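You operate a simulated robot arm through the tools that you are given. There is no shell and no other tool. Be economical: measure what you need, move in short steps, check, and stop when the job is done.

The job below is to be done with a simulated robot arm. You get a single attempt, and the scene is never put back.

Task
Fetch the cup from the top of the wooden bench and stand it on the white trim card. Put the swivel on the top of the white wall shelf. Take the hand brush from the top of the tool shelf and leave it on the top of the wooden bench. Take the aluminium block on the top of the yellow bench and put it away on the top of the blue bench. Fetch the orange beacon and stand it on the top of the white bench. Press the green button three times. Put the green-tipped fibre holder on the top of the wooden bench away on the top of the blue bench. Fetch the yellow wire end and set it on the blue logbook. Do these in any order. Set down upright: cup, orange beacon, green-tipped fibre holder, yellow wire end.

Only the result counts: the job must be done as asked and must still hold three seconds after the hand-in. Knocking over, shifting, dropping, spilling or breaking anything else fails it.

Robot
A 7-joint arm with a fingered hand on a trunk, on a base that drives. Base frame: it is fixed to the floor where the robot stands at the start and does not move with it; the origin is under the middle of the robot, x ahead of it, y to its left, z up; the surface under the hand at the start is at about z = 0.9. Readings come in m, degrees, newtons and seconds.
Its first joint turns from -115.0 to 115.0 degrees. Places, roughly: aluminium block (8x2x5 cm) [-1.4, 2.4, 0.8]; blue logbook [0.5, 0.75, 1]; cup [1, 0, 1]; green button [0.3, 1.6, 0.9]; green-tipped fibre holder (5x5x5 cm) [0.9, 1, 0.9]; hand brush (12x5x5 cm) [-3.4, 0.3, 1]; orange beacon [-0.25, 2.25, 0.75]; swivel (10x6x15 cm) [-3.5, 0.8, 1]; top of the blue bench [0.6, -2, 0.9]; top of the white bench [0.6, 1.9, 0.9]; top of the white wall shelf (34x22 cm) [-5.54, -1.1, 0.92]; top of the wooden bench [0.6, 0.2, 0.9]; trim card [0.75, 0.5, 1]; yellow wire end (8x3x5 cm) [0.9, 0.7, 0.9]. Payload 5 kg.
The tool frame sits at the grasp point between the pads (the TCP): z along the fingers, y along the line on which they close. The tips reach 0.032 m beyond it. The gripper opens to 0.16 m. The gripper's body begins 0.089 m behind the TCP. The gripper is a hand of 4 fingers: y runs from the thumb to the fingers, the wrist lies at [0, 0, -0.267] in the tool frame, and closing takes about 1.5 s.
Orientation is that of the tool frame in the base frame, as a unit quaternion [w, x, y, z]. With the fingers straight down and closing along the base's y, the tool's x points along the base's -x, its y along +y and its z along -z.

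Tools
- The arm moves only by the tool servo_tool. Its argument "plan" is text: rows parted by semicolons, each of 6 numbers parted by spaces: the shift along the tool's x, y, z in m, then the turn, a rotation vector about the tool's x, y, z in degrees. In form: tx ty tz ax ay az; .... A call has 1 to 20 rows; each row is the pose to reach, as a shift and turn from the pose commanded when the call began, along the tool's axes at that moment. "claw" is the gripper command, from -1 (shut) to 1 (fully open), values between in proportion, set as the call begins (left out, the last holds). Rows are played at 5 a second. More than 0.05 m and 8.6 degrees between two rows, or a gripper value outside its range, and nothing of the call is played. A pose out of reach is approached as far as the arm can. The call stops where the force on the tool passes 40 N (or 10 N more than at its start, if that is more) or the arm is blocked; 0.2 s more then pass. Each finger travels about 0.045 m/s and halts on what it meets, pressing with about 26 N; the grip force reading is that of the motor and also rises with nothing between the fingers. The clock runs only during rows and for 0.2 s after the last one: add rows that repeat a pose to give the fingers time. It gives the time, the measured TCP pose, the force on the tool (base axes), the opening and the grip force at its end, in the units of the frame above (readings bear some noise), with the torque about the TCP (base axes, N m) and any sound that the robot's microphone picked up.
- Cameras (640 x 400 px; columns grow to the right, rows downward): "scene" is now at [0.0144, 0.1871, 1.8006]; the picture's right is [-0.19, -0.98, 0.00], its down [-0.75, 0.14, -0.64] and it looks along [0.63, -0.12, -0.77] (base axes); focal length 270 px, centre (320, 200). "wrist" rides on the gripper at [0.08, -0.004, -0.114] in the tool frame; the picture's right is [0.05, 1.00, 0.00], its down [-0.82, 0.04, -0.58] and it looks along [-0.58, 0.03, 0.82] (tool axes); focal length 265 px, centre (320, 200). There is no depth. A picture from a camera that has moved, and an enlarged one, comes with that camera's place and axes in the base frame and with its lens.
- get_image(camera): a new picture of that camera. No time passes.
- move_column(by): slides the trunk up (or, below 0, down) by that many m; the arm and the scene camera ride with it, the base frame stays. It gives what a move gives, with no picture.
- steer(legs): drives the robot by 1 to 6 legs, each [ahead, turn to the left] in m and degrees, along the robot's own axes; the way and the turn of a leg run together, so that a leg with both is an arc; at most 1.5 m and 180 degrees a leg. The arm and the cameras ride along, it lands a little off, and it stops where it bumps. It gives what a move gives.
- move_fingers(finger1, finger2, finger3, thumb_bend): sets how far each is bent, from 0 (flat) to 100 (curled in); at 30 the hand is open as for a grip, at 70 the pads meet at the TCP. One left out holds its place. A second passes; each finger stops where it meets its share of the squeeze, and holds until it gets a number again. A gripper value or a shape takes the hand back. It gives what a move gives, with no picture; readings hold the bend of each and the force on the fingers (four entries, about 0 where the hand has none), thumb and palm.
- preshape(shape): the hand has 4 fingers and takes this shape, open, in about a second: jaw (thumb against the fingers, like two jaws); tri (thumb and two fingers); tip (a fingertip pinch); poke (one finger out to press); point (the index stretched); flat (the hand flat); cup (the hand cupped); fist (a fist). The gripper value then closes the fingers along that shape, each until it touches; the sizes above hold for jaw. It gives what a move gives, with no picture.
- aim_head(pan, tilt): turns the head with the scene camera to pan (to the left, within 155 degrees either way) and tilt (down, from -29 to 69), counted from straight ahead of the robot. It gives what a move gives.
- enlarge(camera, box): a new picture of the part [left, top, right, bottom] of that camera's present view, enlarged. No time passes.
- finish_job(): hands the job in; it is judged then, once.

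Go step by step. Nothing tells you exact positions but the pictures and the camera data: compare them with the known pose of the tool, close in by small moves and look again before you grip or let go. The budget is 217 turns and 198 pictures, counting those below and the enlarged ones. Unless the task says otherwise, let go and move clear before handing in, and close with one line.

The tools are called after "Call:" by a JSON object that holds its "fn" and its "kwargs". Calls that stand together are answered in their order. servo_tool: Moves the arm, as the interface text tells. Its arguments: {"type":"object","properties":{"plan":{"type":"string"},"claw":{"type":"number"}},"required":["plan"]} The other tools are called the same way: move_column (by) slides the trunk up or down; preshape (shape) gives the hand a shape; move_fingers (finger1, finger2, finger3, thumb_bend) moves the fingers one by one; steer (legs) drives the base; aim_head (pan, tilt) turns the head that bears the scene camera; get_image (camera) takes a picture; enlarge (camera, box) takes an enlarged picture of a part of a camera's view; finish_job () hands the job in.

At the start:

```text
time: 0.0
position: [0.6263, 0.1255, 1.236]
ee_rot: [0.0, 0.0, 1.0, 0.0]
ft_force: [-0.1, -0.2, -0.5]
ft_torque: [0.01, -0.01, 0.02]
opening: 0.1598
grasp_force: 0.0
shape: jaw
bend: [30.0, 30.0, 30.0, 30.0]
finger forces: [0.1, 0.0, 0.1, 0.1, 0.0, 0.1]
trunk travel left (down, up): [-0.65, 0.34]
robot x, y, heading: [-0.0, 0.0026, -0.1]
head pan, tilt: [-10.9, 50.0]
```

scene: 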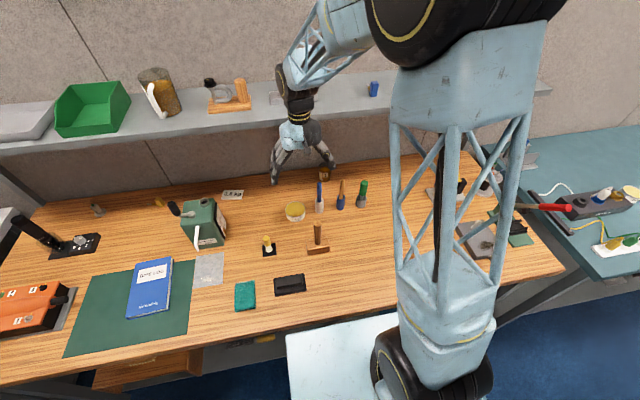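
wrist: 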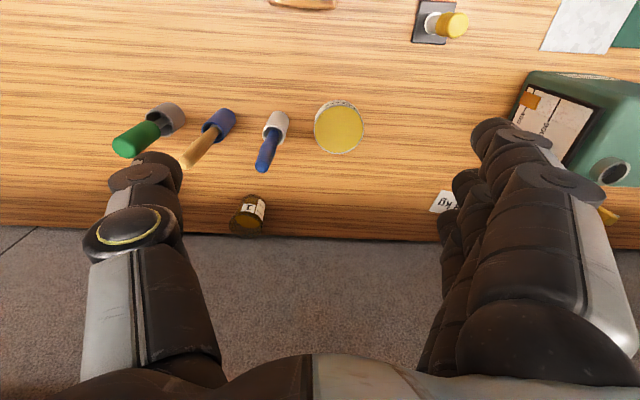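

I see the wooden bench with many small objects; I need a closer look to identify the cup, card, logbook, fibre holder and wire end. I'll enlarge parts of the scene view first.

Call:
{"fn": "enlarge", "kwargs": {"camera": "scene", "box": [140, 150, 400, 312]}}

Call:
{"fn": "enlarge", "kwargs": {"camera": "scene", "box": [0, 150, 260, 312]}}

```text
2.46 times, centred on (270, 231) of scene
camera zoom: at [0.0144, 0.1871, 1.8006], right [-0.19, -0.98, 0.0], down [-0.75, 0.14, -0.64], along [0.63, -0.12, -0.77], focal length 665 px, centre (443, 124)
```

zoom: 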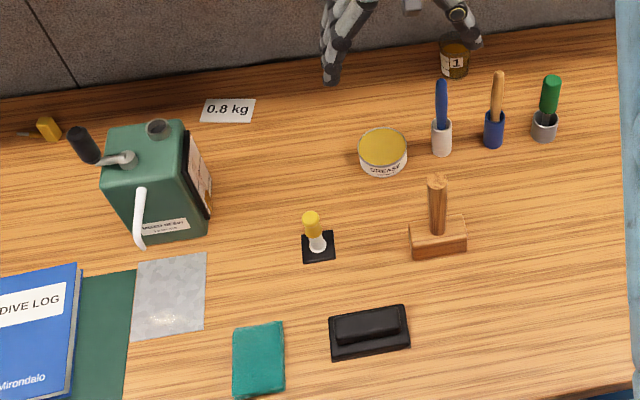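

```text
2.46 times, centred on (130, 231) of scene
camera zoom: at [0.0144, 0.1871, 1.8006], right [-0.19, -0.98, 0.0], down [-0.75, 0.14, -0.64], along [0.63, -0.12, -0.77], focal length 665 px, centre (788, 124)
```

zoom: 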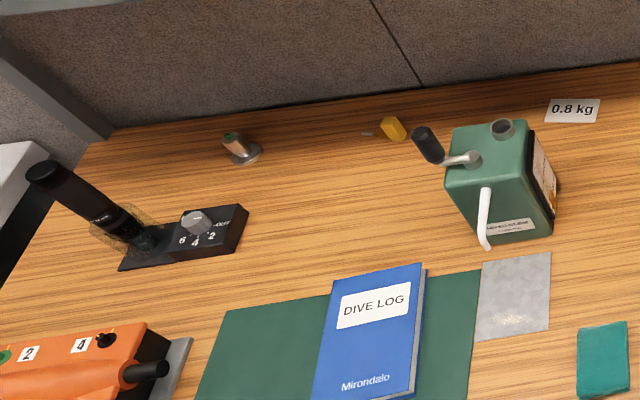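

The cup is apparently the brown "1" beaker near (0.89, 0.0), the white trim card is the "0.8 kg" card near (0.86, 0.42), and the wire end is near (0.85, 0.71). I'll look around to learn the other places.

Call:
{"fn": "aim_head", "kwargs": {"pan": 75, "tilt": 30}}

Call:
{"fn": "get_image", "kwargs": {"camera": "scene"}}

Call:
{"fn": "aim_head", "kwargs": {"pan": 150, "tilt": 20}}

Call:
{"fn": "get_image", "kwargs": {"camera": "scene"}}

Call:
{"fn": "aim_head", "kwargs": {"pan": -80, "tilt": 30}}

Call:
{"fn": "get_image", "kwargs": {"camera": "scene"}}

Call:
{"fn": "aim_head", "kwargs": {"pan": -150, "tilt": 20}}

Call:
{"fn": "get_image", "kwargs": {"camera": "scene"}}

```text
time: 1.6
position: [0.6255, 0.1254, 1.2364]
ee_rot: [0.0, 0.0, 1.0, 0.001]
ft_force: [-0.3, 0.8, 0.3]
ft_torque: [-0.02, 0.03, 0.03]
opening: 0.1597
grasp_force: 0.1
shape: jaw
bend: [30.0, 30.0, 30.0, 30.0]
finger forces: [0.1, 0.0, 0.1, 0.1, 0.0, 0.0]
trunk travel left (down, up): [-0.65, 0.34]
robot x, y, heading: [0.0025, 0.0017, -0.2]
head pan, tilt: [75.0, 30.0]
```

```text
193 pictures are left
camera scene: at [-0.0377, 0.289, 1.8301], right [0.97, -0.26, 0.0], down [-0.13, -0.48, -0.87], along [0.22, 0.84, -0.5], focal length 270 px, centre (320, 200)
```

scene: 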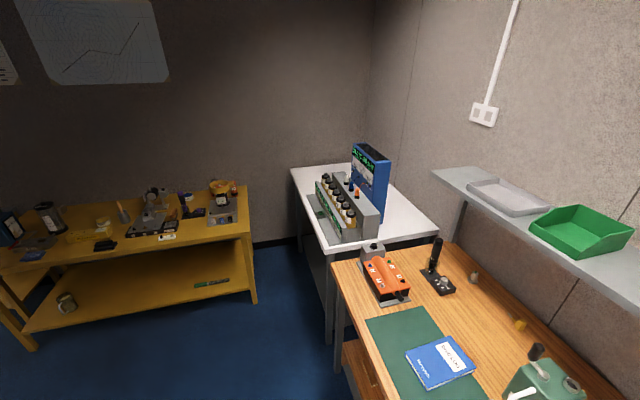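

```text
time: 3.1
position: [0.6261, 0.1252, 1.2364]
ee_rot: [0.001, 0.0, 1.0, 0.0]
ft_force: [-0.2, 0.3, 0.0]
ft_torque: [0.03, 0.01, 0.01]
opening: 0.1598
grasp_force: 0.1
shape: jaw
bend: [30.0, 30.0, 30.0, 30.0]
finger forces: [0.0, 0.0, 0.0, 0.0, 0.0, 0.0]
trunk travel left (down, up): [-0.65, 0.34]
robot x, y, heading: [0.0006, -0.0003, -0.1]
head pan, tilt: [150.0, 20.0]
```

```text
192 pictures are left
camera scene: at [-0.1418, 0.2483, 1.8462], right [0.5, 0.87, 0.0], down [0.3, -0.17, -0.94], along [-0.81, 0.47, -0.34], focal length 270 px, centre (320, 200)
```

scene: 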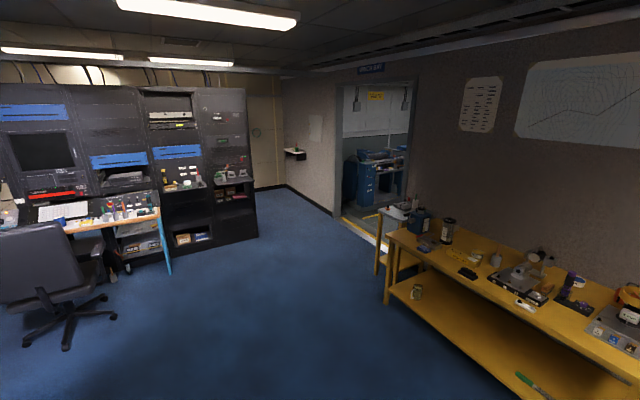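

```text
time: 6.3
position: [0.6241, 0.1256, 1.2365]
ee_rot: [0.0, 0.0, 1.0, 0.0]
ft_force: [-0.1, 0.8, -0.3]
ft_torque: [-0.03, -0.01, 0.02]
opening: 0.1598
grasp_force: 0.0
shape: jaw
bend: [30.0, 30.0, 30.0, 30.0]
finger forces: [0.1, 0.1, 0.1, 0.0, 0.0, 0.1]
trunk travel left (down, up): [-0.65, 0.34]
robot x, y, heading: [0.0019, 0.0039, -0.4]
head pan, tilt: [-80.0, 30.0]
```

```text
191 pictures are left
camera scene: at [-0.0454, 0.1125, 1.8302], right [-0.98, -0.17, 0.0], down [-0.09, 0.49, -0.87], along [0.15, -0.85, -0.5], focal length 270 px, centre (320, 200)
```

scene: 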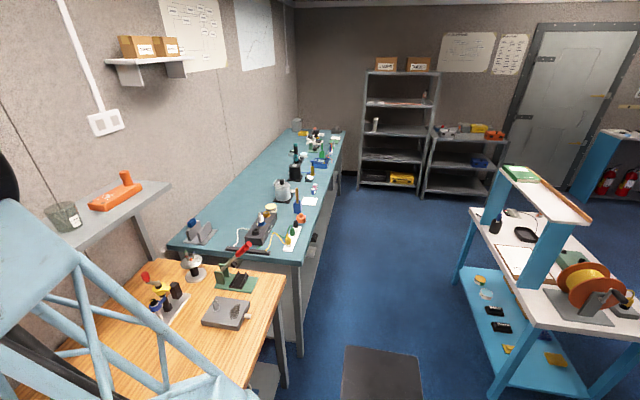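

```text
time: 7.8
position: [0.624, 0.1254, 1.2365]
ee_rot: [0.0, 0.0, 1.0, 0.0]
ft_force: [0.3, 0.1, -0.2]
ft_torque: [0.02, 0.0, -0.02]
opening: 0.1599
grasp_force: 0.1
shape: jaw
bend: [30.0, 30.0, 30.0, 30.0]
finger forces: [0.0, 0.1, 0.1, 0.1, 0.1, 0.1]
trunk travel left (down, up): [-0.65, 0.34]
robot x, y, heading: [0.0027, -0.0001, 0.1]
head pan, tilt: [-150.0, 20.0]
```

```text
190 pictures are left
camera scene: at [-0.1418, 0.155, 1.8462], right [-0.5, 0.87, 0.0], down [0.3, 0.17, -0.94], along [-0.81, -0.47, -0.34], focal length 270 px, centre (320, 200)
```

scene: 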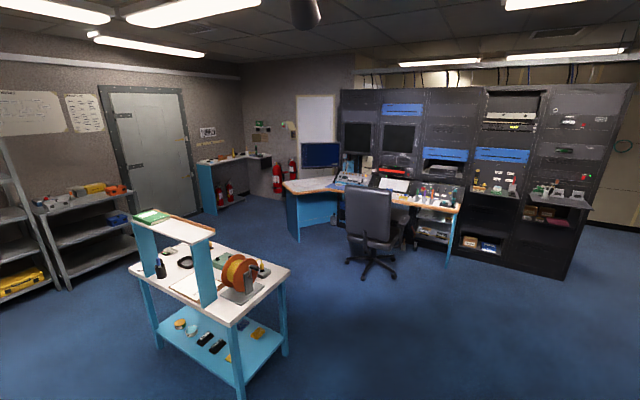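

The rooms are mapped roughly. Next I'll zoom in on the white bench/yellow bench and on the racks to see the button, beacon, block, brush, and swivel.

Call:
{"fn": "enlarge", "kwargs": {"camera": "scene", "box": [410, 140, 600, 260]}}

Call:
{"fn": "aim_head", "kwargs": {"pan": 75, "tilt": 30}}

Call:
{"fn": "enlarge", "kwargs": {"camera": "scene", "box": [280, 130, 440, 230]}}

Call:
{"fn": "enlarge", "kwargs": {"camera": "scene", "box": [0, 170, 260, 332]}}

Call:
{"fn": "enlarge", "kwargs": {"camera": "scene", "box": [340, 230, 540, 355]}}

```text
3.33 times, centred on (505, 200) of scene
camera zoom: at [-0.1418, 0.155, 1.8462], right [-0.5, 0.87, 0.0], down [0.3, 0.17, -0.94], along [-0.81, -0.47, -0.34], focal length 900 px, centre (-297, 200)
```

zoom: 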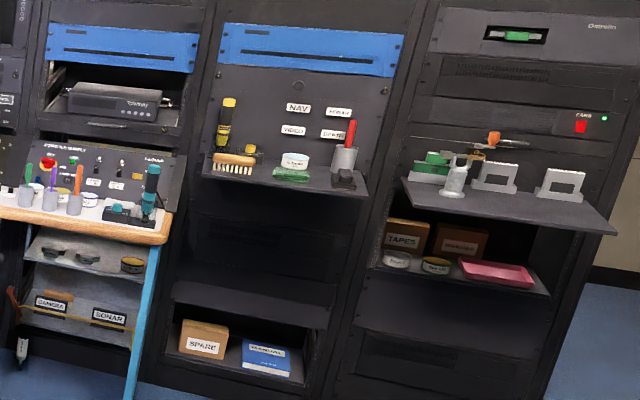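

```text
time: 11.0
position: [0.6257, 0.1248, 1.236]
ee_rot: [0.001, 0.0, 1.0, 0.0]
ft_force: [0.3, -0.2, 0.5]
ft_torque: [0.02, -0.01, 0.02]
opening: 0.1598
grasp_force: 0.0
shape: jaw
bend: [30.0, 30.0, 30.0, 30.0]
finger forces: [0.1, 0.1, 0.0, 0.0, 0.0, 0.1]
trunk travel left (down, up): [-0.65, 0.34]
robot x, y, heading: [-0.0013, 0.0016, -0.1]
head pan, tilt: [75.0, 30.0]
```

```text
4.00 times, centred on (360, 180) of scene
camera zoom: at [-0.0377, 0.289, 1.8301], right [0.97, -0.26, 0.0], down [-0.13, -0.48, -0.87], along [0.22, 0.84, -0.5], focal length 1080 px, centre (160, 280)
```

zoom: 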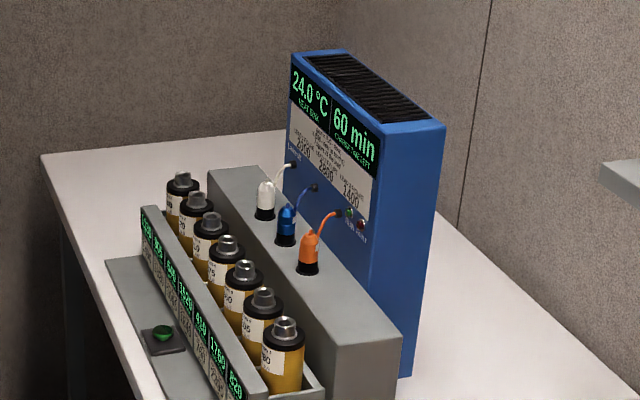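

```text
2.46 times, centred on (130, 251) of scene
camera zoom: at [-0.0377, 0.289, 1.8301], right [0.97, -0.26, 0.0], down [-0.13, -0.48, -0.87], along [0.22, 0.84, -0.5], focal length 665 px, centre (788, 74)
```

zoom: 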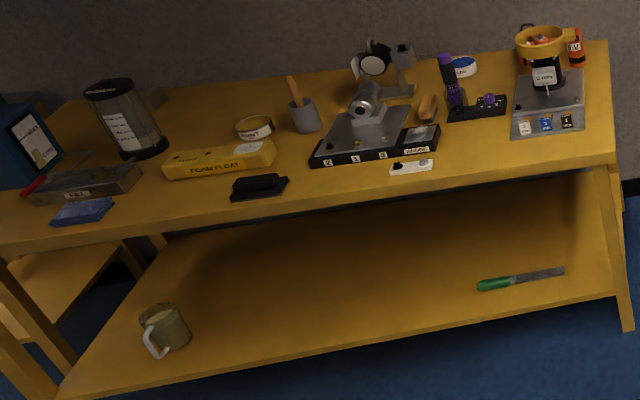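

```text
3.20 times, centred on (440, 292) of scene
camera zoom: at [-0.0377, 0.289, 1.8301], right [0.97, -0.26, 0.0], down [-0.13, -0.48, -0.87], along [0.22, 0.84, -0.5], focal length 864 px, centre (-64, -96)
```

zoom: 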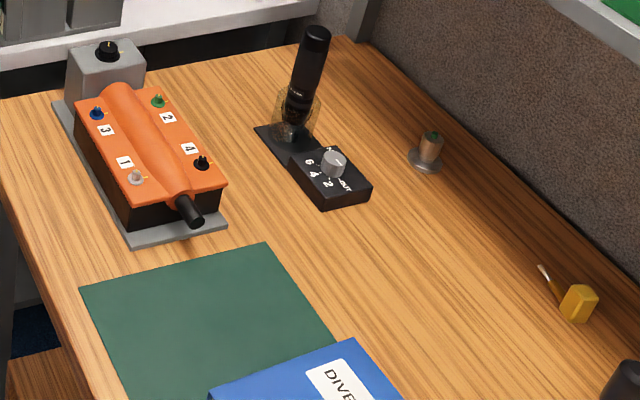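

The block, beacon, button, brush, swivel and fibre holder are all located roughly. The overhanging shelf matters for the cup, so I'll measure it from two trunk heights.

Call:
{"fn": "aim_head", "kwargs": {"pan": 15, "tilt": 40}}

Call:
{"fn": "get_image", "kwargs": {"camera": "scene"}}

Call:
{"fn": "move_column", "kwargs": {"by": 0.3}}

Call:
{"fn": "get_image", "kwargs": {"camera": "scene"}}

```text
time: 12.3
position: [0.624, 0.1255, 1.2364]
ee_rot: [0.0, 0.0, 1.0, 0.0]
ft_force: [-0.5, 0.3, 0.0]
ft_torque: [0.0, 0.02, 0.01]
opening: 0.1599
grasp_force: 0.1
shape: jaw
bend: [30.0, 30.0, 30.0, 30.0]
finger forces: [0.1, 0.0, 0.0, 0.0, 0.0, 0.0]
trunk travel left (down, up): [-0.65, 0.34]
robot x, y, heading: [0.0022, -0.0025, 0.2]
head pan, tilt: [15.0, 40.0]
```

```text
185 pictures are left
camera scene: at [0.0209, 0.2237, 1.8148], right [0.26, -0.97, 0.0], down [-0.62, -0.17, -0.77], along [0.74, 0.2, -0.64], focal length 270 px, centre (320, 200)
```

scene: 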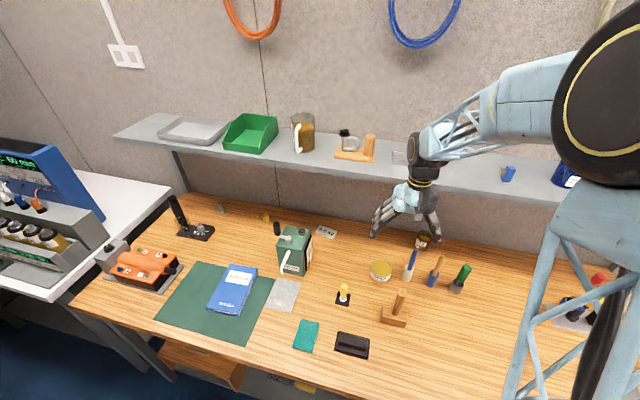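

```text
time: 15.3
position: [0.6267, 0.1263, 1.5368]
ee_rot: [0.0, 0.0, 1.0, 0.0]
ft_force: [-1.3, -0.3, -0.1]
ft_torque: [0.02, 0.02, -0.01]
opening: 0.1597
grasp_force: 0.1
shape: jaw
bend: [30.0, 30.0, 30.0, 30.0]
finger forces: [0.1, 0.0, 0.0, 0.0, 0.1, 0.0]
trunk travel left (down, up): [-0.95, 0.04]
robot x, y, heading: [0.0005, -0.0025, 0.1]
head pan, tilt: [15.0, 40.0]
```

```text
184 pictures are left
camera scene: at [0.0211, 0.2237, 2.1148], right [0.26, -0.97, 0.0], down [-0.62, -0.17, -0.77], along [0.74, 0.2, -0.64], focal length 270 px, centre (320, 200)
```

scene: 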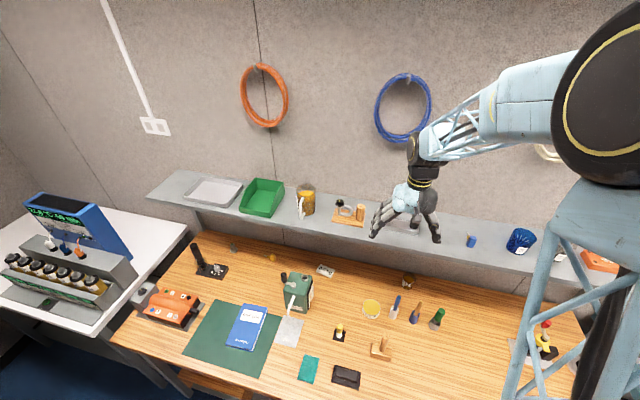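

The shelf front edge is near x = 0.74 with its top at z ≈ 1.33, so things at the back of the bench need a tilted approach. I'll lower the trunk back, tilt the hand 45° forward and look.

Call:
{"fn": "move_column", "kwargs": {"by": -0.3}}

Call:
{"fn": "servo_tool", "kwargs": {"plan": "0 0 0 0 -8 0; 0 0 0 0 -16 0; 0 0 0 0 -24 0; 0 0 0 0 -32 0; 0 0 0 0 -40 0; 0 0 0 0 -45 0; 0 0 0 0 -45 0"}}

Call:
{"fn": "get_image", "kwargs": {"camera": "wrist"}}

Call:
{"fn": "get_image", "kwargs": {"camera": "scene"}}

```text
time: 18.3
position: [0.6264, 0.1251, 1.2353]
ee_rot: [0.001, 0.001, 1.0, 0.0]
ft_force: [-0.3, 0.2, 0.4]
ft_torque: [0.0, 0.01, 0.0]
opening: 0.1599
grasp_force: 0.0
shape: jaw
bend: [30.0, 30.0, 30.0, 30.0]
finger forces: [0.0, 0.1, 0.0, 0.0, 0.1, 0.1]
trunk travel left (down, up): [-0.65, 0.34]
robot x, y, heading: [0.0006, 0.0003, 0.2]
head pan, tilt: [15.0, 40.0]
```

```text
time: 20.1
position: [0.6109, 0.1077, 1.2237]
ee_rot: [0.351, 0.088, 0.932, -0.005]
ft_force: [-1.2, 1.3, 0.5]
ft_torque: [-0.03, 0.0, -0.03]
opening: 0.1598
grasp_force: 0.0
shape: jaw
bend: [30.0, 30.0, 30.0, 30.0]
finger forces: [0.1, 0.0, 0.0, 0.0, 0.1, 0.0]
out of reach, approached as far as the arm can: row 5, 6
trunk travel left (down, up): [-0.65, 0.34]
robot x, y, heading: [0.0035, -0.0011, -0.0]
head pan, tilt: [15.0, 40.0]
stopped in row 7: the arm was blocked; the commanded pose is now the measured one
```

```text
183 pictures are left
camera wrist: at [0.4769, 0.1256, 1.2572], right [0.13, 0.99, 0.02], down [0.23, -0.05, 0.97], along [0.96, -0.12, -0.24], focal length 265 px, centre (320, 200)
```

wrist: 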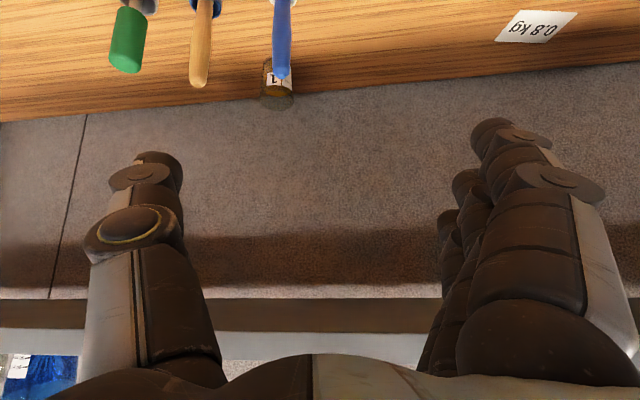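

```text
182 pictures are left
camera scene: at [0.0203, 0.2263, 1.8144], right [0.26, -0.97, 0.0], down [-0.62, -0.17, -0.77], along [0.74, 0.2, -0.64], focal length 270 px, centre (320, 200)
```

scene: 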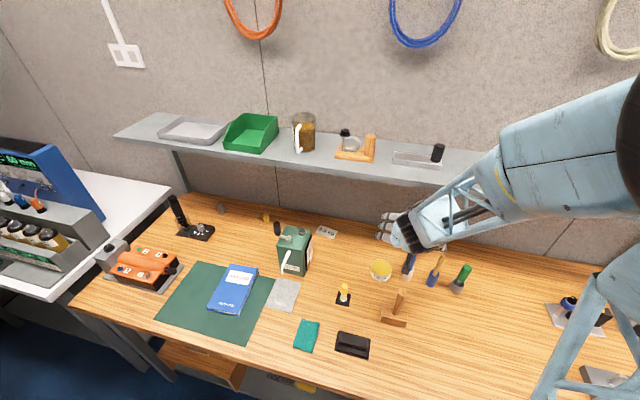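

The hand could not quite tilt there because it is too close in; the cup is under the shelf as expected. I'll move to a pre-grasp line 45° above the cup, further out, with clean orientation.

Call:
{"fn": "servo_tool", "kwargs": {"plan": "-0.004 -0.025 0.021 -1.1 -0.9 -2.3; -0.008 -0.05 0.042 -2.2 -1.8 -4.5; -0.012 -0.075 0.063 -3.3 -2.8 -6.8; -0.0153 -0.101 0.083 -4.4 -3.7 -9; -0.0153 -0.101 0.083 -4.4 -3.7 -9"}}

Call:
{"fn": "get_image", "kwargs": {"camera": "wrist"}}

Call:
{"fn": "get_image", "kwargs": {"camera": "scene"}}

```text
time: 21.5
position: [0.6563, 0.0532, 1.1672]
ee_rot: [0.382, -0.041, 0.923, 0.018]
ft_force: [0.6, 1.4, 0.9]
ft_torque: [-0.02, 0.03, -0.05]
opening: 0.1599
grasp_force: 0.1
shape: jaw
bend: [30.0, 30.0, 30.0, 30.0]
finger forces: [0.0, 0.0, 0.0, 0.0, 0.1, 0.0]
trunk travel left (down, up): [-0.65, 0.34]
robot x, y, heading: [0.0006, -0.0006, -0.1]
head pan, tilt: [15.0, 40.0]
stopped in row 5: the arm was blocked; the commanded pose is now the measured one
```

```text
181 pictures are left
camera wrist: at [0.5198, 0.0373, 1.1902], right [-0.12, 0.99, -0.04], down [0.16, 0.06, 0.98], along [0.98, 0.12, -0.17], focal length 265 px, centre (320, 200)
```

wrist: 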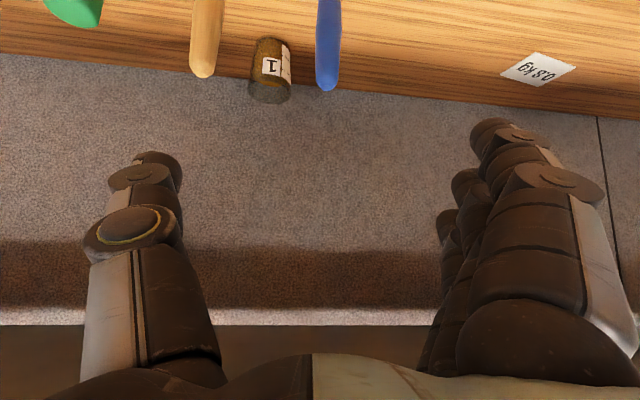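

```text
180 pictures are left
camera scene: at [0.0212, 0.2247, 1.8147], right [0.26, -0.97, 0.0], down [-0.62, -0.17, -0.77], along [0.74, 0.2, -0.64], focal length 270 px, centre (320, 200)
```

scene: 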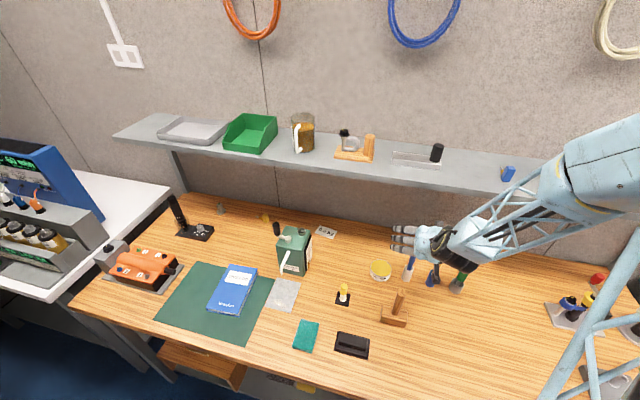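

The arm is blocked at its folded limit; the cup triangulates to about (0.889, -0.002). I'll back the base up 0.15 m to give the arm room.

Call:
{"fn": "steer", "kwargs": {"legs": [[-0.15, 0]]}}

```text
time: 22.9
position: [0.5027, 0.0493, 1.1672]
ee_rot: [0.383, -0.039, 0.923, 0.017]
ft_force: [0.2, -0.9, 0.3]
ft_torque: [0.01, -0.02, -0.01]
opening: 0.1599
grasp_force: 0.1
shape: jaw
bend: [30.0, 30.0, 30.0, 30.0]
finger forces: [0.0, 0.0, 0.0, 0.0, 0.0, 0.1]
trunk travel left (down, up): [-0.65, 0.34]
robot x, y, heading: [-0.1527, 0.0029, -0.1]
head pan, tilt: [15.0, 40.0]
```

Orientation is good for a grasp (45° down, 5° yaw). I'll go onto the approach line toward the cup, stop 0.2 m short, and look.

Call:
{"fn": "servo_tool", "kwargs": {"plan": "-0.035 -0.028 0.0175 0 0 0; -0.07 -0.056 0.035 0 0 0; -0.105 -0.084 0.0526 0 0 0; -0.105 -0.084 0.098 0 0 0; -0.105 -0.084 0.143 0 0 0; -0.105 -0.084 0.188 0 0 0; -0.105 -0.084 0.233 0 0 0; -0.105 -0.084 0.233 0 0 0"}}

Call:
{"fn": "get_image", "kwargs": {"camera": "wrist"}}

Call:
{"fn": "get_image", "kwargs": {"camera": "scene"}}

```text
time: 24.7
position: [0.7478, -0.013, 1.0777]
ee_rot: [0.382, -0.039, 0.923, 0.017]
ft_force: [-0.4, 0.1, 0.1]
ft_torque: [0.02, -0.03, 0.03]
opening: 0.1602
grasp_force: 0.0
shape: jaw
bend: [30.0, 30.0, 30.0, 30.0]
finger forces: [0.3, 0.0, 0.1, 0.1, 0.1, 0.0]
trunk travel left (down, up): [-0.65, 0.34]
robot x, y, heading: [-0.1529, 0.0006, -0.1]
head pan, tilt: [15.0, 40.0]
```

```text
179 pictures are left
camera wrist: at [0.6101, -0.0283, 1.1006], right [-0.12, 0.99, -0.04], down [0.16, 0.05, 0.98], along [0.98, 0.11, -0.17], focal length 265 px, centre (320, 200)
```

wrist: 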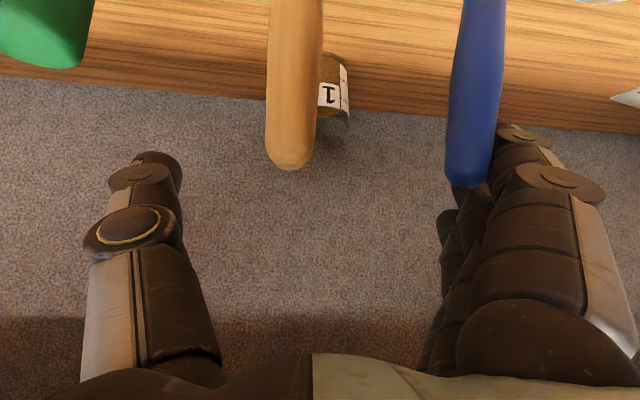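

```text
178 pictures are left
camera scene: at [-0.1317, 0.2236, 1.8149], right [0.25, -0.97, 0.0], down [-0.62, -0.16, -0.77], along [0.74, 0.2, -0.64], focal length 270 px, centre (320, 200)
```

scene: 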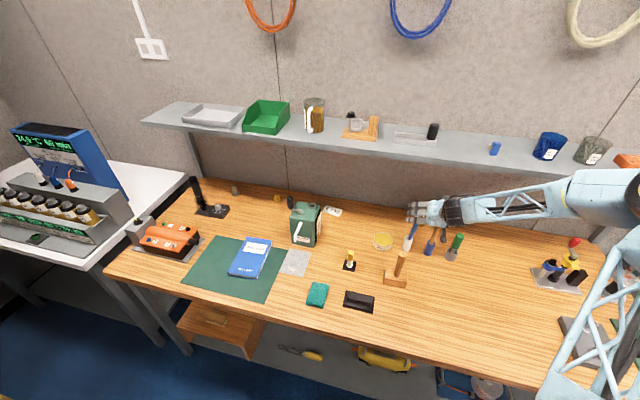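

The tool handles (tops at z≈1.075) stand in the straight approach, so I'll approach the cup from the right with about 50° yaw instead. Retract first, then yaw at a safe height.

Call:
{"fn": "servo_tool", "kwargs": {"plan": "0 0 -0.05 0 0 0; 0 0 -0.1 0 0 0; 0 0 -0.15 0 0 0; -0.002 -0.026 -0.151 -5.3 0 -5.3; -0.005 -0.053 -0.153 -10.6 0 -10.6; -0.007 -0.08 -0.154 -16 0 -16; -0.01 -0.106 -0.156 -21.3 0 -21.3; -0.012 -0.133 -0.157 -26.6 0 -26.6; -0.0145 -0.159 -0.1586 -31.9 0 -31.8; -0.0145 -0.159 -0.1586 -31.9 0 -31.8", "claw": 0.2}}

Call:
{"fn": "get_image", "kwargs": {"camera": "wrist"}}

Call:
{"fn": "get_image", "kwargs": {"camera": "scene"}}

```text
time: 26.9
position: [0.661, -0.18, 1.1978]
ee_rot: [0.347, -0.389, 0.838, 0.162]
ft_force: [0.5, 0.3, 0.2]
ft_torque: [-0.03, 0.0, -0.01]
opening: 0.0965
grasp_force: 0.1
shape: jaw
bend: [71.0, 71.0, 71.0, 69.0]
finger forces: [0.1, 0.0, 0.0, 0.0, 0.0, 0.0]
trunk travel left (down, up): [-0.65, 0.34]
robot x, y, heading: [-0.1505, 0.0025, -0.3]
head pan, tilt: [15.0, 40.0]
```

```text
177 pictures are left
camera wrist: at [0.5739, -0.2884, 1.2218], right [-0.79, 0.62, -0.04], down [0.08, 0.15, 0.99], along [0.61, 0.77, -0.17], focal length 265 px, centre (320, 200)
```

wrist: 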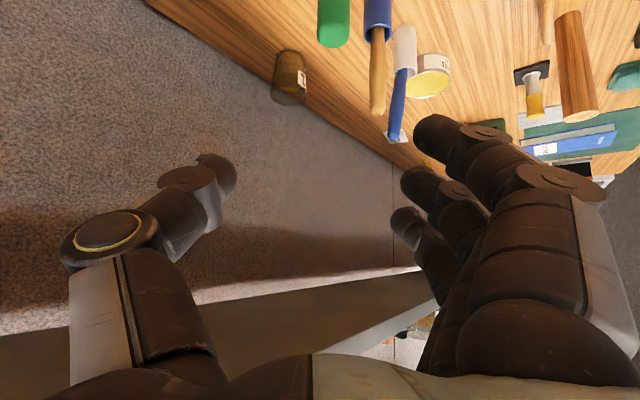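

```text
176 pictures are left
camera scene: at [-0.1318, 0.224, 1.8149], right [0.25, -0.97, 0.0], down [-0.62, -0.16, -0.77], along [0.74, 0.2, -0.64], focal length 270 px, centre (320, 200)
```

scene: 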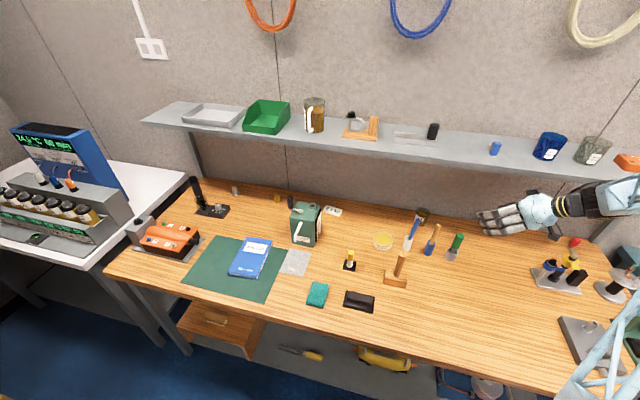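

The cup re-measures at about (0.887, 0.003), top at z≈0.96. I'll line up laterally and advance along the approach axis, stopping ~0.09 m short.

Call:
{"fn": "servo_tool", "kwargs": {"plan": "-0.014 -0.0275 0.03 0 0 0; -0.028 -0.055 0.06 0 0 0; -0.028 -0.055 0.105 0 0 0; -0.028 -0.055 0.15 0 0 0; -0.028 -0.055 0.195 0 0 0; -0.028 -0.055 0.24 0 0 0; -0.028 -0.055 0.285 0 0 0; -0.028 -0.055 0.285 0 0 0"}}

Call:
{"fn": "get_image", "kwargs": {"camera": "wrist"}}

Call:
{"fn": "enlarge", "kwargs": {"camera": "scene", "box": [380, 160, 600, 297]}}

```text
time: 28.7
position: [0.8447, -0.0455, 1.0195]
ee_rot: [0.348, -0.388, 0.838, 0.161]
ft_force: [0.3, -0.1, -0.5]
ft_torque: [0.01, 0.02, -0.01]
opening: 0.0966
grasp_force: 0.0
shape: jaw
bend: [71.0, 71.0, 71.0, 69.0]
finger forces: [0.1, 0.0, 0.0, 0.0, 0.1, 0.1]
trunk travel left (down, up): [-0.65, 0.34]
robot x, y, heading: [-0.1492, 0.0004, -0.4]
head pan, tilt: [15.0, 40.0]
```

```text
175 pictures are left
camera wrist: at [0.7587, -0.1528, 1.0423], right [-0.79, 0.62, -0.03], down [0.08, 0.15, 0.99], along [0.61, 0.77, -0.17], focal length 265 px, centre (320, 200)
```

wrist: 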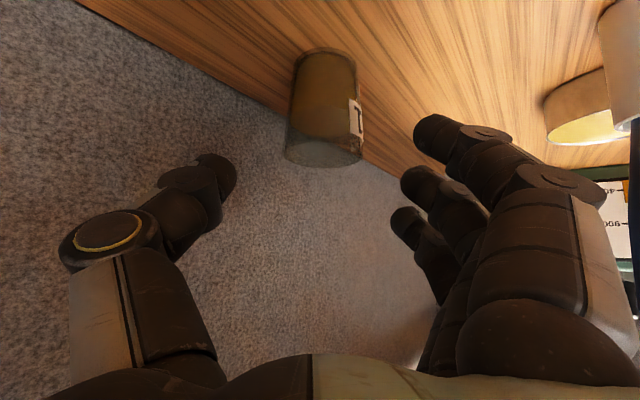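

```text
2.91 times, centred on (490, 228) of scene
camera zoom: at [-0.1314, 0.2236, 1.8149], right [0.25, -0.97, 0.0], down [-0.62, -0.16, -0.77], along [0.74, 0.19, -0.64], focal length 786 px, centre (-174, 117)
```

zoom: 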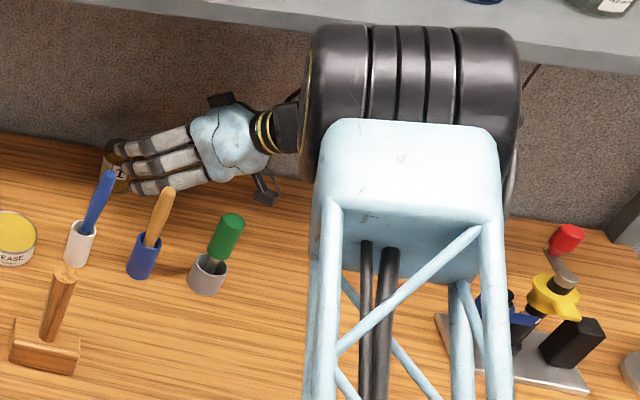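

The glass cup (with brown liquid) is centred between thumb and fingers. I'll advance the last 0.085 m slightly low, then close.

Call:
{"fn": "servo_tool", "kwargs": {"plan": "0.006 0.001 0.03 0 0 0; 0.012 0.001 0.06 0 0 0; 0.012 0.001 0.085 0 0 0; 0.012 0.001 0.085 0 0 0"}}

Call:
{"fn": "get_image", "kwargs": {"camera": "wrist"}}

```text
time: 29.7
position: [0.8779, -0.007, 0.9508]
ee_rot: [0.347, -0.388, 0.838, 0.162]
ft_force: [-0.6, 0.5, -0.5]
ft_torque: [-0.01, -0.01, 0.01]
opening: 0.0964
grasp_force: 0.0
shape: jaw
bend: [71.0, 71.0, 71.0, 69.0]
finger forces: [0.0, 0.0, 0.1, 0.0, 0.0, 0.0]
trunk travel left (down, up): [-0.65, 0.34]
robot x, y, heading: [-0.1546, -0.0001, -0.4]
head pan, tilt: [15.0, 40.0]
```

```text
173 pictures are left
camera wrist: at [0.7919, -0.1136, 0.9731], right [-0.79, 0.62, -0.03], down [0.08, 0.15, 0.99], along [0.61, 0.77, -0.17], focal length 265 px, centre (320, 200)
```

wrist: 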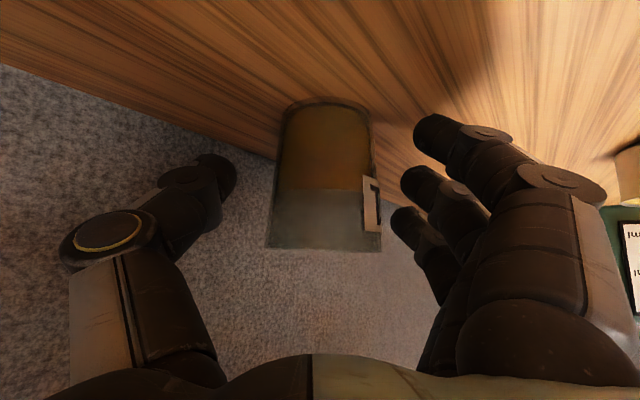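

The cup sits right at the grasp point. Closing now.

Call:
{"fn": "servo_tool", "kwargs": {"plan": "0 0 0 0 0 0; 0 0 0 0 0 0; 0 0 0 0 0 0; 0 0 0 0 0 0; 0 0 0 0 0 0; 0 0 0 0 0 0; 0 0 0 0 0 0; 0 0 0 0 0 0", "claw": -0.6}}

Call:
{"fn": "get_image", "kwargs": {"camera": "wrist"}}

```text
time: 31.5
position: [0.8783, -0.0069, 0.9502]
ee_rot: [0.347, -0.389, 0.838, 0.162]
ft_force: [0.0, 0.1, -0.6]
ft_torque: [0.01, 0.02, 0.0]
opening: 0.0414
grasp_force: 26.0
shape: jaw
bend: [73.0, 73.0, 72.0, 70.0]
finger forces: [8.0, 7.5, 7.1, 0.1, 23.3, 0.0]
trunk travel left (down, up): [-0.65, 0.34]
robot x, y, heading: [-0.152, -0.0001, -0.0]
head pan, tilt: [15.0, 40.0]
```

```text
172 pictures are left
camera wrist: at [0.7918, -0.1134, 0.9734], right [-0.79, 0.62, -0.03], down [0.08, 0.15, 0.99], along [0.61, 0.77, -0.17], focal length 265 px, centre (320, 200)
```

wrist: 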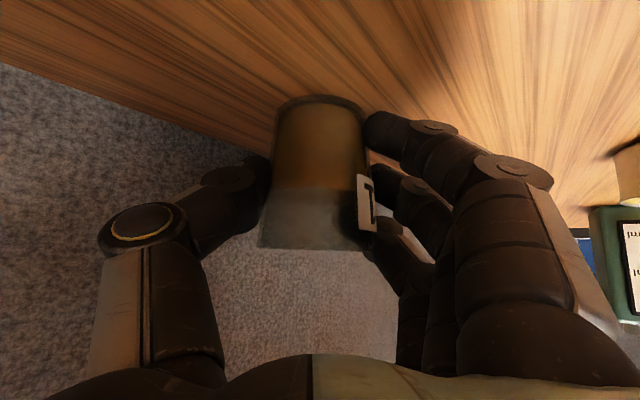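

The cup is held (26 N, balanced). Lift 5 cm straight up and check.

Call:
{"fn": "servo_tool", "kwargs": {"plan": "-0.0088 0 -0.0088 0 0 0; -0.0177 0 -0.0177 0 0 0; -0.0265 0 -0.0265 0 0 0; -0.0354 0 -0.0353 0 0 0; -0.0354 0 -0.0353 0 0 0"}}

Call:
{"fn": "get_image", "kwargs": {"camera": "wrist"}}

```text
time: 32.7
position: [0.8764, -0.0078, 0.9978]
ee_rot: [0.347, -0.388, 0.838, 0.162]
ft_force: [-0.7, 0.8, -1.1]
ft_torque: [-0.01, 0.0, 0.01]
opening: 0.0412
grasp_force: 26.0
shape: jaw
bend: [73.0, 73.0, 72.0, 70.0]
finger forces: [7.9, 7.5, 6.9, 0.0, 23.4, 0.1]
trunk travel left (down, up): [-0.65, 0.34]
robot x, y, heading: [-0.1589, 0.0003, -0.4]
head pan, tilt: [15.0, 40.0]
```

```text
171 pictures are left
camera wrist: at [0.7921, -0.1144, 1.0218], right [-0.79, 0.62, -0.03], down [0.08, 0.15, 0.99], along [0.61, 0.77, -0.17], focal length 265 px, centre (320, 200)
```

wrist: 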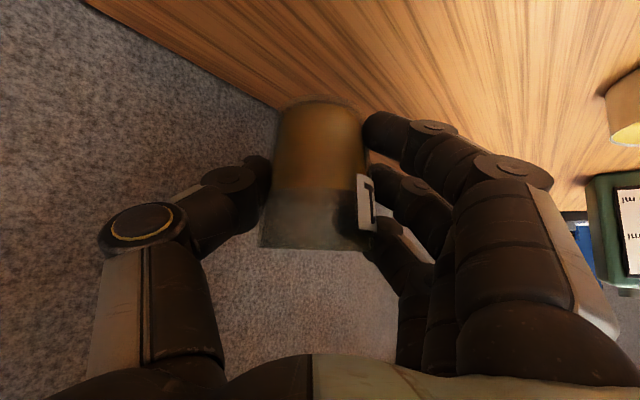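

Held steadily. Now I retract out from under the shelf and carry the cup slowly to the left at height.

Call:
{"fn": "servo_tool", "kwargs": {"plan": "-0.0013 0.0169 -0.0213 0 0 0; -0.0026 0.0337 -0.0427 0 0 0; -0.0038 0.0506 -0.064 0 0 0; -0.0051 0.0674 -0.0854 0 0 0; -0.0064 0.0843 -0.1067 0 0 0; -0.0217 0.1026 -0.0914 0 0 0; -0.037 0.1209 -0.076 0 0 0; -0.0523 0.1392 -0.0607 0 0 0; -0.0676 0.1575 -0.0453 0 0 0; -0.0829 0.1758 -0.03 0 0 0; -0.0982 0.1941 -0.0146 0 0 0; -0.1135 0.2124 0.0008 0 0 0; -0.1288 0.2307 0.0161 0 0 0; -0.1441 0.249 0.0315 0 0 0; -0.1594 0.2673 0.0468 0 0 0; -0.1747 0.2856 0.0622 0 0 0; -0.19 0.3039 0.0775 0 0 0; -0.2053 0.3222 0.0929 0 0 0; -0.2206 0.3405 0.1082 0 0 0; -0.2359 0.3588 0.1236 0 0 0"}}

Call:
{"fn": "get_image", "kwargs": {"camera": "wrist"}}

Call:
{"fn": "get_image", "kwargs": {"camera": "scene"}}

```text
time: 36.9
position: [0.7686, 0.4188, 1.0754]
ee_rot: [0.348, -0.388, 0.838, 0.163]
ft_force: [0.1, 0.1, -1.4]
ft_torque: [0.01, -0.02, -0.01]
opening: 0.0409
grasp_force: 25.9
shape: jaw
bend: [73.0, 73.0, 72.0, 70.0]
finger forces: [8.6, 8.3, 6.6, 0.0, 24.7, 0.0]
trunk travel left (down, up): [-0.65, 0.34]
robot x, y, heading: [-0.1515, -0.0006, -0.6]
head pan, tilt: [15.0, 40.0]
```

```text
170 pictures are left
camera wrist: at [0.6834, 0.3119, 1.1003], right [-0.79, 0.62, -0.03], down [0.08, 0.15, 0.99], along [0.61, 0.77, -0.17], focal length 265 px, centre (320, 200)
```

wrist: 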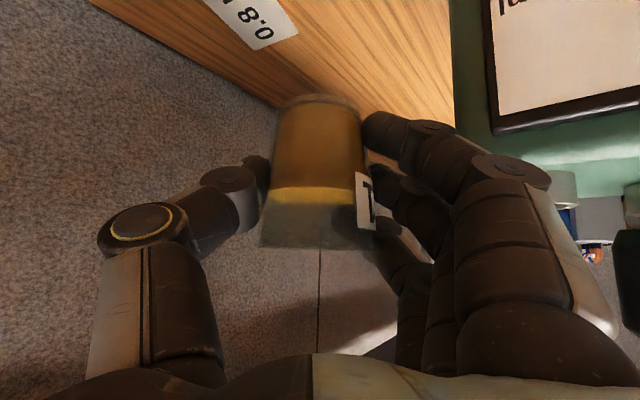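

```text
169 pictures are left
camera scene: at [-0.1312, 0.2251, 1.8146], right [0.25, -0.97, 0.0], down [-0.62, -0.16, -0.77], along [0.74, 0.19, -0.64], focal length 270 px, centre (320, 200)
```

scene: 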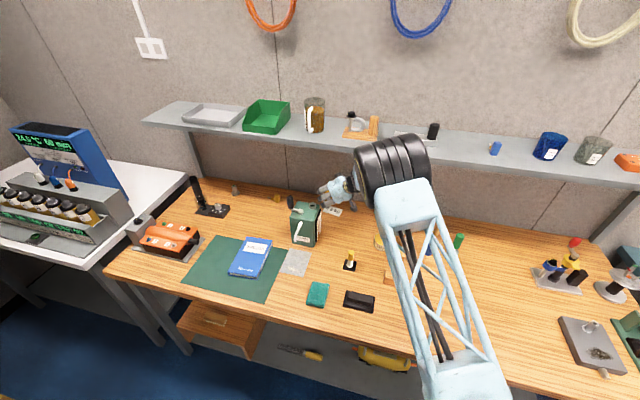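

The card is just ahead and below. I'll zoom the scene view to fix the card's position before lowering.

Call:
{"fn": "enlarge", "kwargs": {"camera": "scene", "box": [250, 150, 410, 250]}}

```text
4.00 times, centred on (330, 200) of scene
camera zoom: at [-0.1312, 0.2251, 1.8146], right [0.25, -0.97, 0.0], down [-0.62, -0.16, -0.77], along [0.74, 0.19, -0.64], focal length 1080 px, centre (280, 200)
```

zoom: 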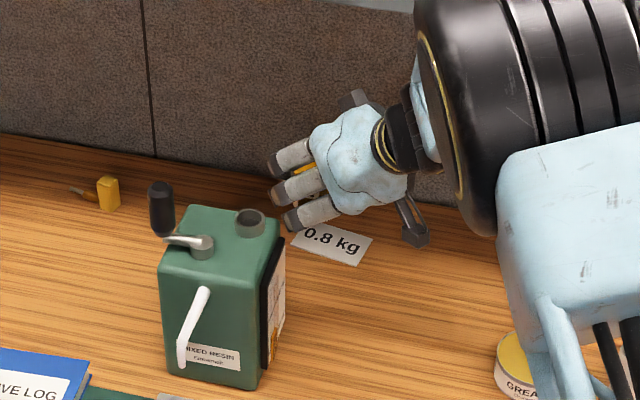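

The card centre is about (0.862, 0.415). I'll bring the cup over it and lower to just above contact.

Call:
{"fn": "servo_tool", "kwargs": {"plan": "0.0043 -0.0106 0.0159 0 0 0; 0.0087 -0.0212 0.0319 0 0 0; 0.013 -0.0318 0.0478 0 0 0; 0.0174 -0.0423 0.0637 0 0 0; 0.0217 -0.0529 0.0796 0 0 0; 0.0261 -0.0635 0.0956 0 0 0; 0.0304 -0.0741 0.1115 0 0 0; 0.0354 -0.0741 0.1165 0 0 0; 0.0404 -0.0741 0.1215 0 0 0; 0.0404 -0.0741 0.1215 0 0 0"}}

Call:
{"fn": "get_image", "kwargs": {"camera": "wrist"}}

Call:
{"fn": "enlarge", "kwargs": {"camera": "scene", "box": [250, 150, 410, 250]}}

```text
time: 39.1
position: [0.861, 0.4158, 0.963]
ee_rot: [0.348, -0.388, 0.838, 0.162]
ft_force: [-0.1, 0.8, -0.5]
ft_torque: [0.01, 0.01, -0.04]
opening: 0.0408
grasp_force: 25.9
shape: jaw
bend: [73.0, 73.0, 72.0, 70.0]
finger forces: [8.5, 8.2, 6.4, 0.0, 24.3, 0.1]
trunk travel left (down, up): [-0.65, 0.34]
robot x, y, heading: [-0.1545, 0.0004, -0.5]
head pan, tilt: [15.0, 40.0]
```

```text
167 pictures are left
camera wrist: at [0.7764, 0.3082, 0.987], right [-0.79, 0.62, -0.03], down [0.08, 0.15, 0.99], along [0.61, 0.77, -0.17], focal length 265 px, centre (320, 200)
```

wrist: 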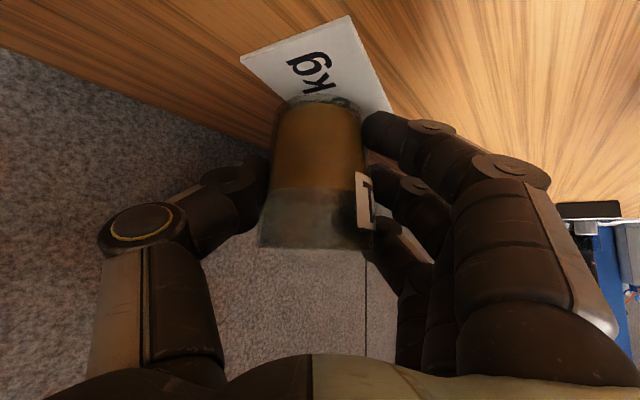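

```text
4.00 times, centred on (330, 200) of scene
camera zoom: at [-0.1311, 0.2242, 1.8148], right [0.25, -0.97, 0.0], down [-0.62, -0.16, -0.77], along [0.74, 0.19, -0.64], focal length 1080 px, centre (280, 200)
```

zoom: 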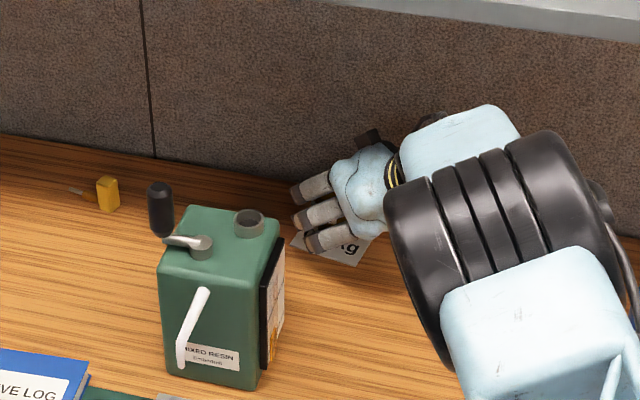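

The cup is over the card within a centimetre. Lower the last 12 mm.

Call:
{"fn": "servo_tool", "kwargs": {"plan": "0.003 -0.003 0.0025 0 0 0; 0.005 -0.003 0.005 0 0 0; 0.007 -0.003 0.007 0 0 0; 0.0085 -0.003 0.0085 0 0 0; 0.0085 -0.003 0.0085 0 0 0"}}

Call:
{"fn": "get_image", "kwargs": {"camera": "wrist"}}

```text
time: 40.3
position: [0.8644, 0.4135, 0.9531]
ee_rot: [0.349, -0.388, 0.838, 0.162]
ft_force: [2.2, -0.3, 5.4]
ft_torque: [-0.04, 0.05, 0.0]
opening: 0.041
grasp_force: 25.7
shape: jaw
bend: [73.0, 73.0, 72.0, 70.0]
finger forces: [9.3, 7.7, 8.0, 0.0, 25.3, 0.0]
trunk travel left (down, up): [-0.65, 0.34]
robot x, y, heading: [-0.1545, -0.0005, -0.3]
head pan, tilt: [15.0, 40.0]
```

```text
165 pictures are left
camera wrist: at [0.7781, 0.3064, 0.9761], right [-0.79, 0.62, -0.04], down [0.08, 0.15, 0.99], along [0.61, 0.77, -0.17], focal length 265 px, centre (320, 200)
```

wrist: 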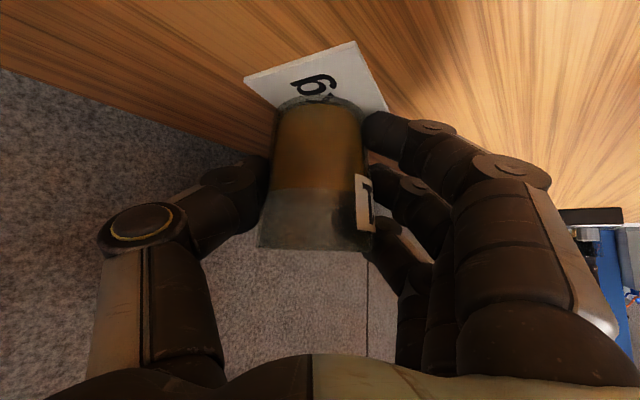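

The cup has touched down (5 N). Release and back straight out.

Call:
{"fn": "servo_tool", "kwargs": {"plan": "-0.001 0 -0.001 0 0 0; -0.001 0 -0.001 0 0 0; -0.001 0 -0.001 0 0 0; -0.001 0 -0.001 0 0 0; -0.001 0 -0.001 0 0 0; -0.001 0 -0.001 0 0 0; -0.001 0 -0.001 0 0 0", "claw": 0.3}}

Call:
{"fn": "get_image", "kwargs": {"camera": "wrist"}}

Call:
{"fn": "servo_tool", "kwargs": {"plan": "0 0 -0.03 0 0 0; 0 0 -0.07 0 0 0; 0 0 -0.11 0 0 0; 0 0 -0.15 0 0 0; 0 0 -0.19 0 0 0; 0 0 -0.19 0 0 0"}}

Call:
{"fn": "get_image", "kwargs": {"camera": "wrist"}}

Call:
{"fn": "get_image", "kwargs": {"camera": "scene"}}

```text
time: 41.9
position: [0.8638, 0.4138, 0.9538]
ee_rot: [0.347, -0.388, 0.838, 0.162]
ft_force: [0.1, -0.8, -0.8]
ft_torque: [-0.01, 0.0, 0.02]
opening: 0.1035
grasp_force: 0.0
shape: jaw
bend: [70.0, 70.0, 70.0, 67.0]
finger forces: [0.0, 0.0, 0.1, 0.0, 0.0, 0.0]
trunk travel left (down, up): [-0.65, 0.34]
robot x, y, heading: [-0.1542, 0.0009, -0.3]
head pan, tilt: [15.0, 40.0]
```

```text
164 pictures are left
camera wrist: at [0.7784, 0.3065, 0.9769], right [-0.79, 0.62, -0.03], down [0.08, 0.15, 0.99], along [0.61, 0.77, -0.17], focal length 265 px, centre (320, 200)
```

wrist: 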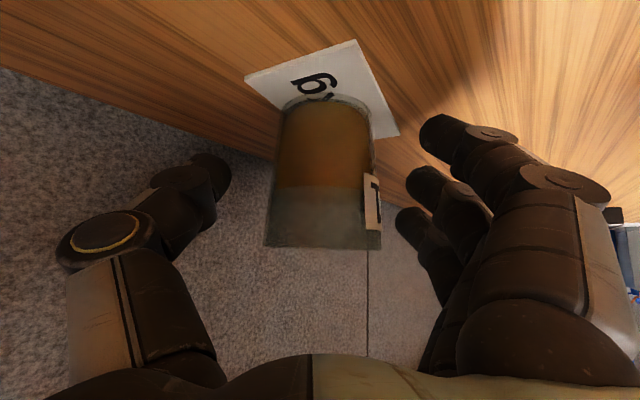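

```text
time: 43.3
position: [0.7759, 0.31, 1.0888]
ee_rot: [0.347, -0.39, 0.838, 0.163]
ft_force: [-0.6, -0.7, 0.1]
ft_torque: [0.03, 0.01, -0.01]
opening: 0.1035
grasp_force: 0.1
shape: jaw
bend: [70.0, 70.0, 70.0, 67.0]
finger forces: [0.0, 0.0, 0.0, 0.0, 0.0, 0.0]
trunk travel left (down, up): [-0.65, 0.34]
robot x, y, heading: [-0.1542, -0.0004, -0.2]
head pan, tilt: [15.0, 40.0]
```

```text
163 pictures are left
camera wrist: at [0.6897, 0.2037, 1.1123], right [-0.79, 0.62, -0.03], down [0.08, 0.15, 0.99], along [0.61, 0.77, -0.17], focal length 265 px, centre (320, 200)
```

wrist: 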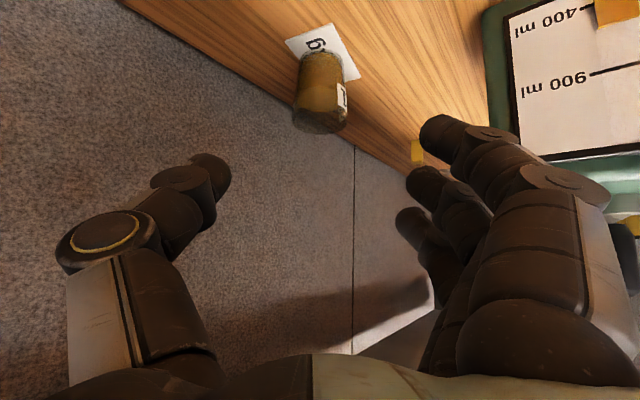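

```text
162 pictures are left
camera scene: at [-0.1309, 0.2244, 1.8146], right [0.25, -0.97, 0.0], down [-0.62, -0.16, -0.77], along [0.74, 0.19, -0.64], focal length 270 px, centre (320, 200)
```

scene: 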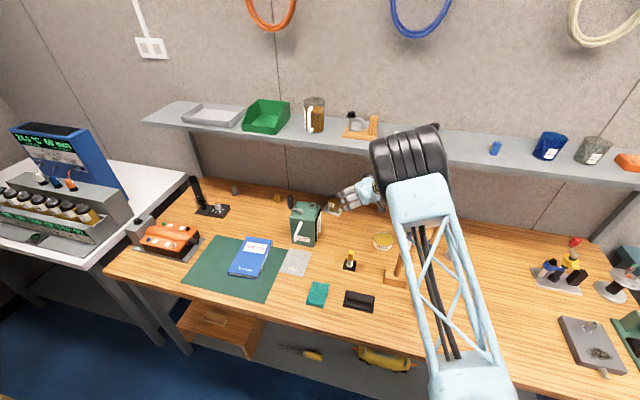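

The cup stands on the card. Next I'll pull the arm in and drive the base left to face the wire end, fibre holder and logbook.

Call:
{"fn": "servo_tool", "kwargs": {"plan": "0.0183 0.0006 -0.0358 3.93 0 3.93; 0.0367 0.0012 -0.0716 7.86 0 7.86; 0.055 0.0018 -0.1074 11.8 0 11.8; 0.0733 0.0024 -0.1432 15.7 0 15.7; 0.0917 0.003 -0.179 19.6 0 19.6; 0.11 0.0035 -0.2149 23.6 0 23.6; 0.1283 0.004 -0.2507 27.5 0 27.5; 0.1467 0.0047 -0.2865 31.4 0 31.4; 0.165 0.0053 -0.3223 35.4 0 35.35; 0.165 0.0053 -0.3223 35.4 0 35.35", "claw": 0.3}}

Call:
{"fn": "steer", "kwargs": {"legs": [[0, 90], [0.7, 0], [0, -90]]}}

Call:
{"fn": "get_image", "kwargs": {"camera": "scene"}}

```text
time: 45.5
position: [0.5515, 0.0486, 1.1975]
ee_rot: [0.383, 0.002, 0.924, 0.0]
ft_force: [0.2, -1.3, 0.2]
ft_torque: [0.0, -0.01, -0.02]
opening: 0.1038
grasp_force: 0.1
shape: jaw
bend: [70.0, 70.0, 70.0, 67.0]
finger forces: [0.0, 0.1, 0.0, 0.1, 0.0, 0.0]
trunk travel left (down, up): [-0.65, 0.34]
robot x, y, heading: [-0.155, 0.0001, -0.0]
head pan, tilt: [15.0, 40.0]
```

```text
time: 57.4
position: [0.5361, 0.7967, 1.1982]
ee_rot: [0.383, -0.017, 0.923, 0.009]
ft_force: [0.9, 0.5, -0.5]
ft_torque: [-0.04, 0.03, 0.04]
opening: 0.1039
grasp_force: 0.1
shape: jaw
bend: [70.0, 70.0, 70.0, 67.0]
finger forces: [0.0, 0.0, 0.0, 0.0, 0.0, 0.1]
trunk travel left (down, up): [-0.65, 0.34]
robot x, y, heading: [-0.1677, 0.7186, 2.1]
head pan, tilt: [15.0, 40.0]
```

```text
161 pictures are left
camera scene: at [-0.1527, 0.9418, 1.8148], right [0.3, -0.96, 0.0], down [-0.61, -0.19, -0.77], along [0.73, 0.23, -0.64], focal length 270 px, centre (320, 200)
```

scene: 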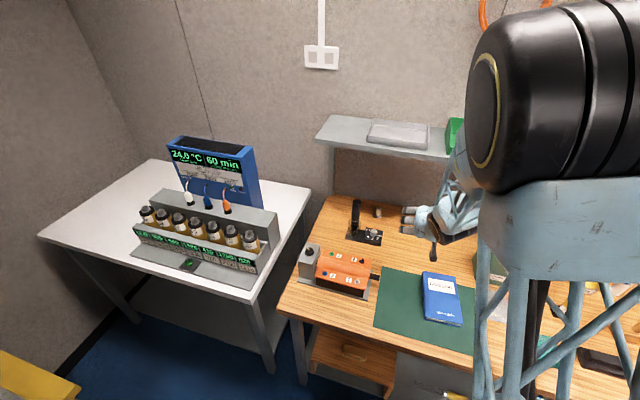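

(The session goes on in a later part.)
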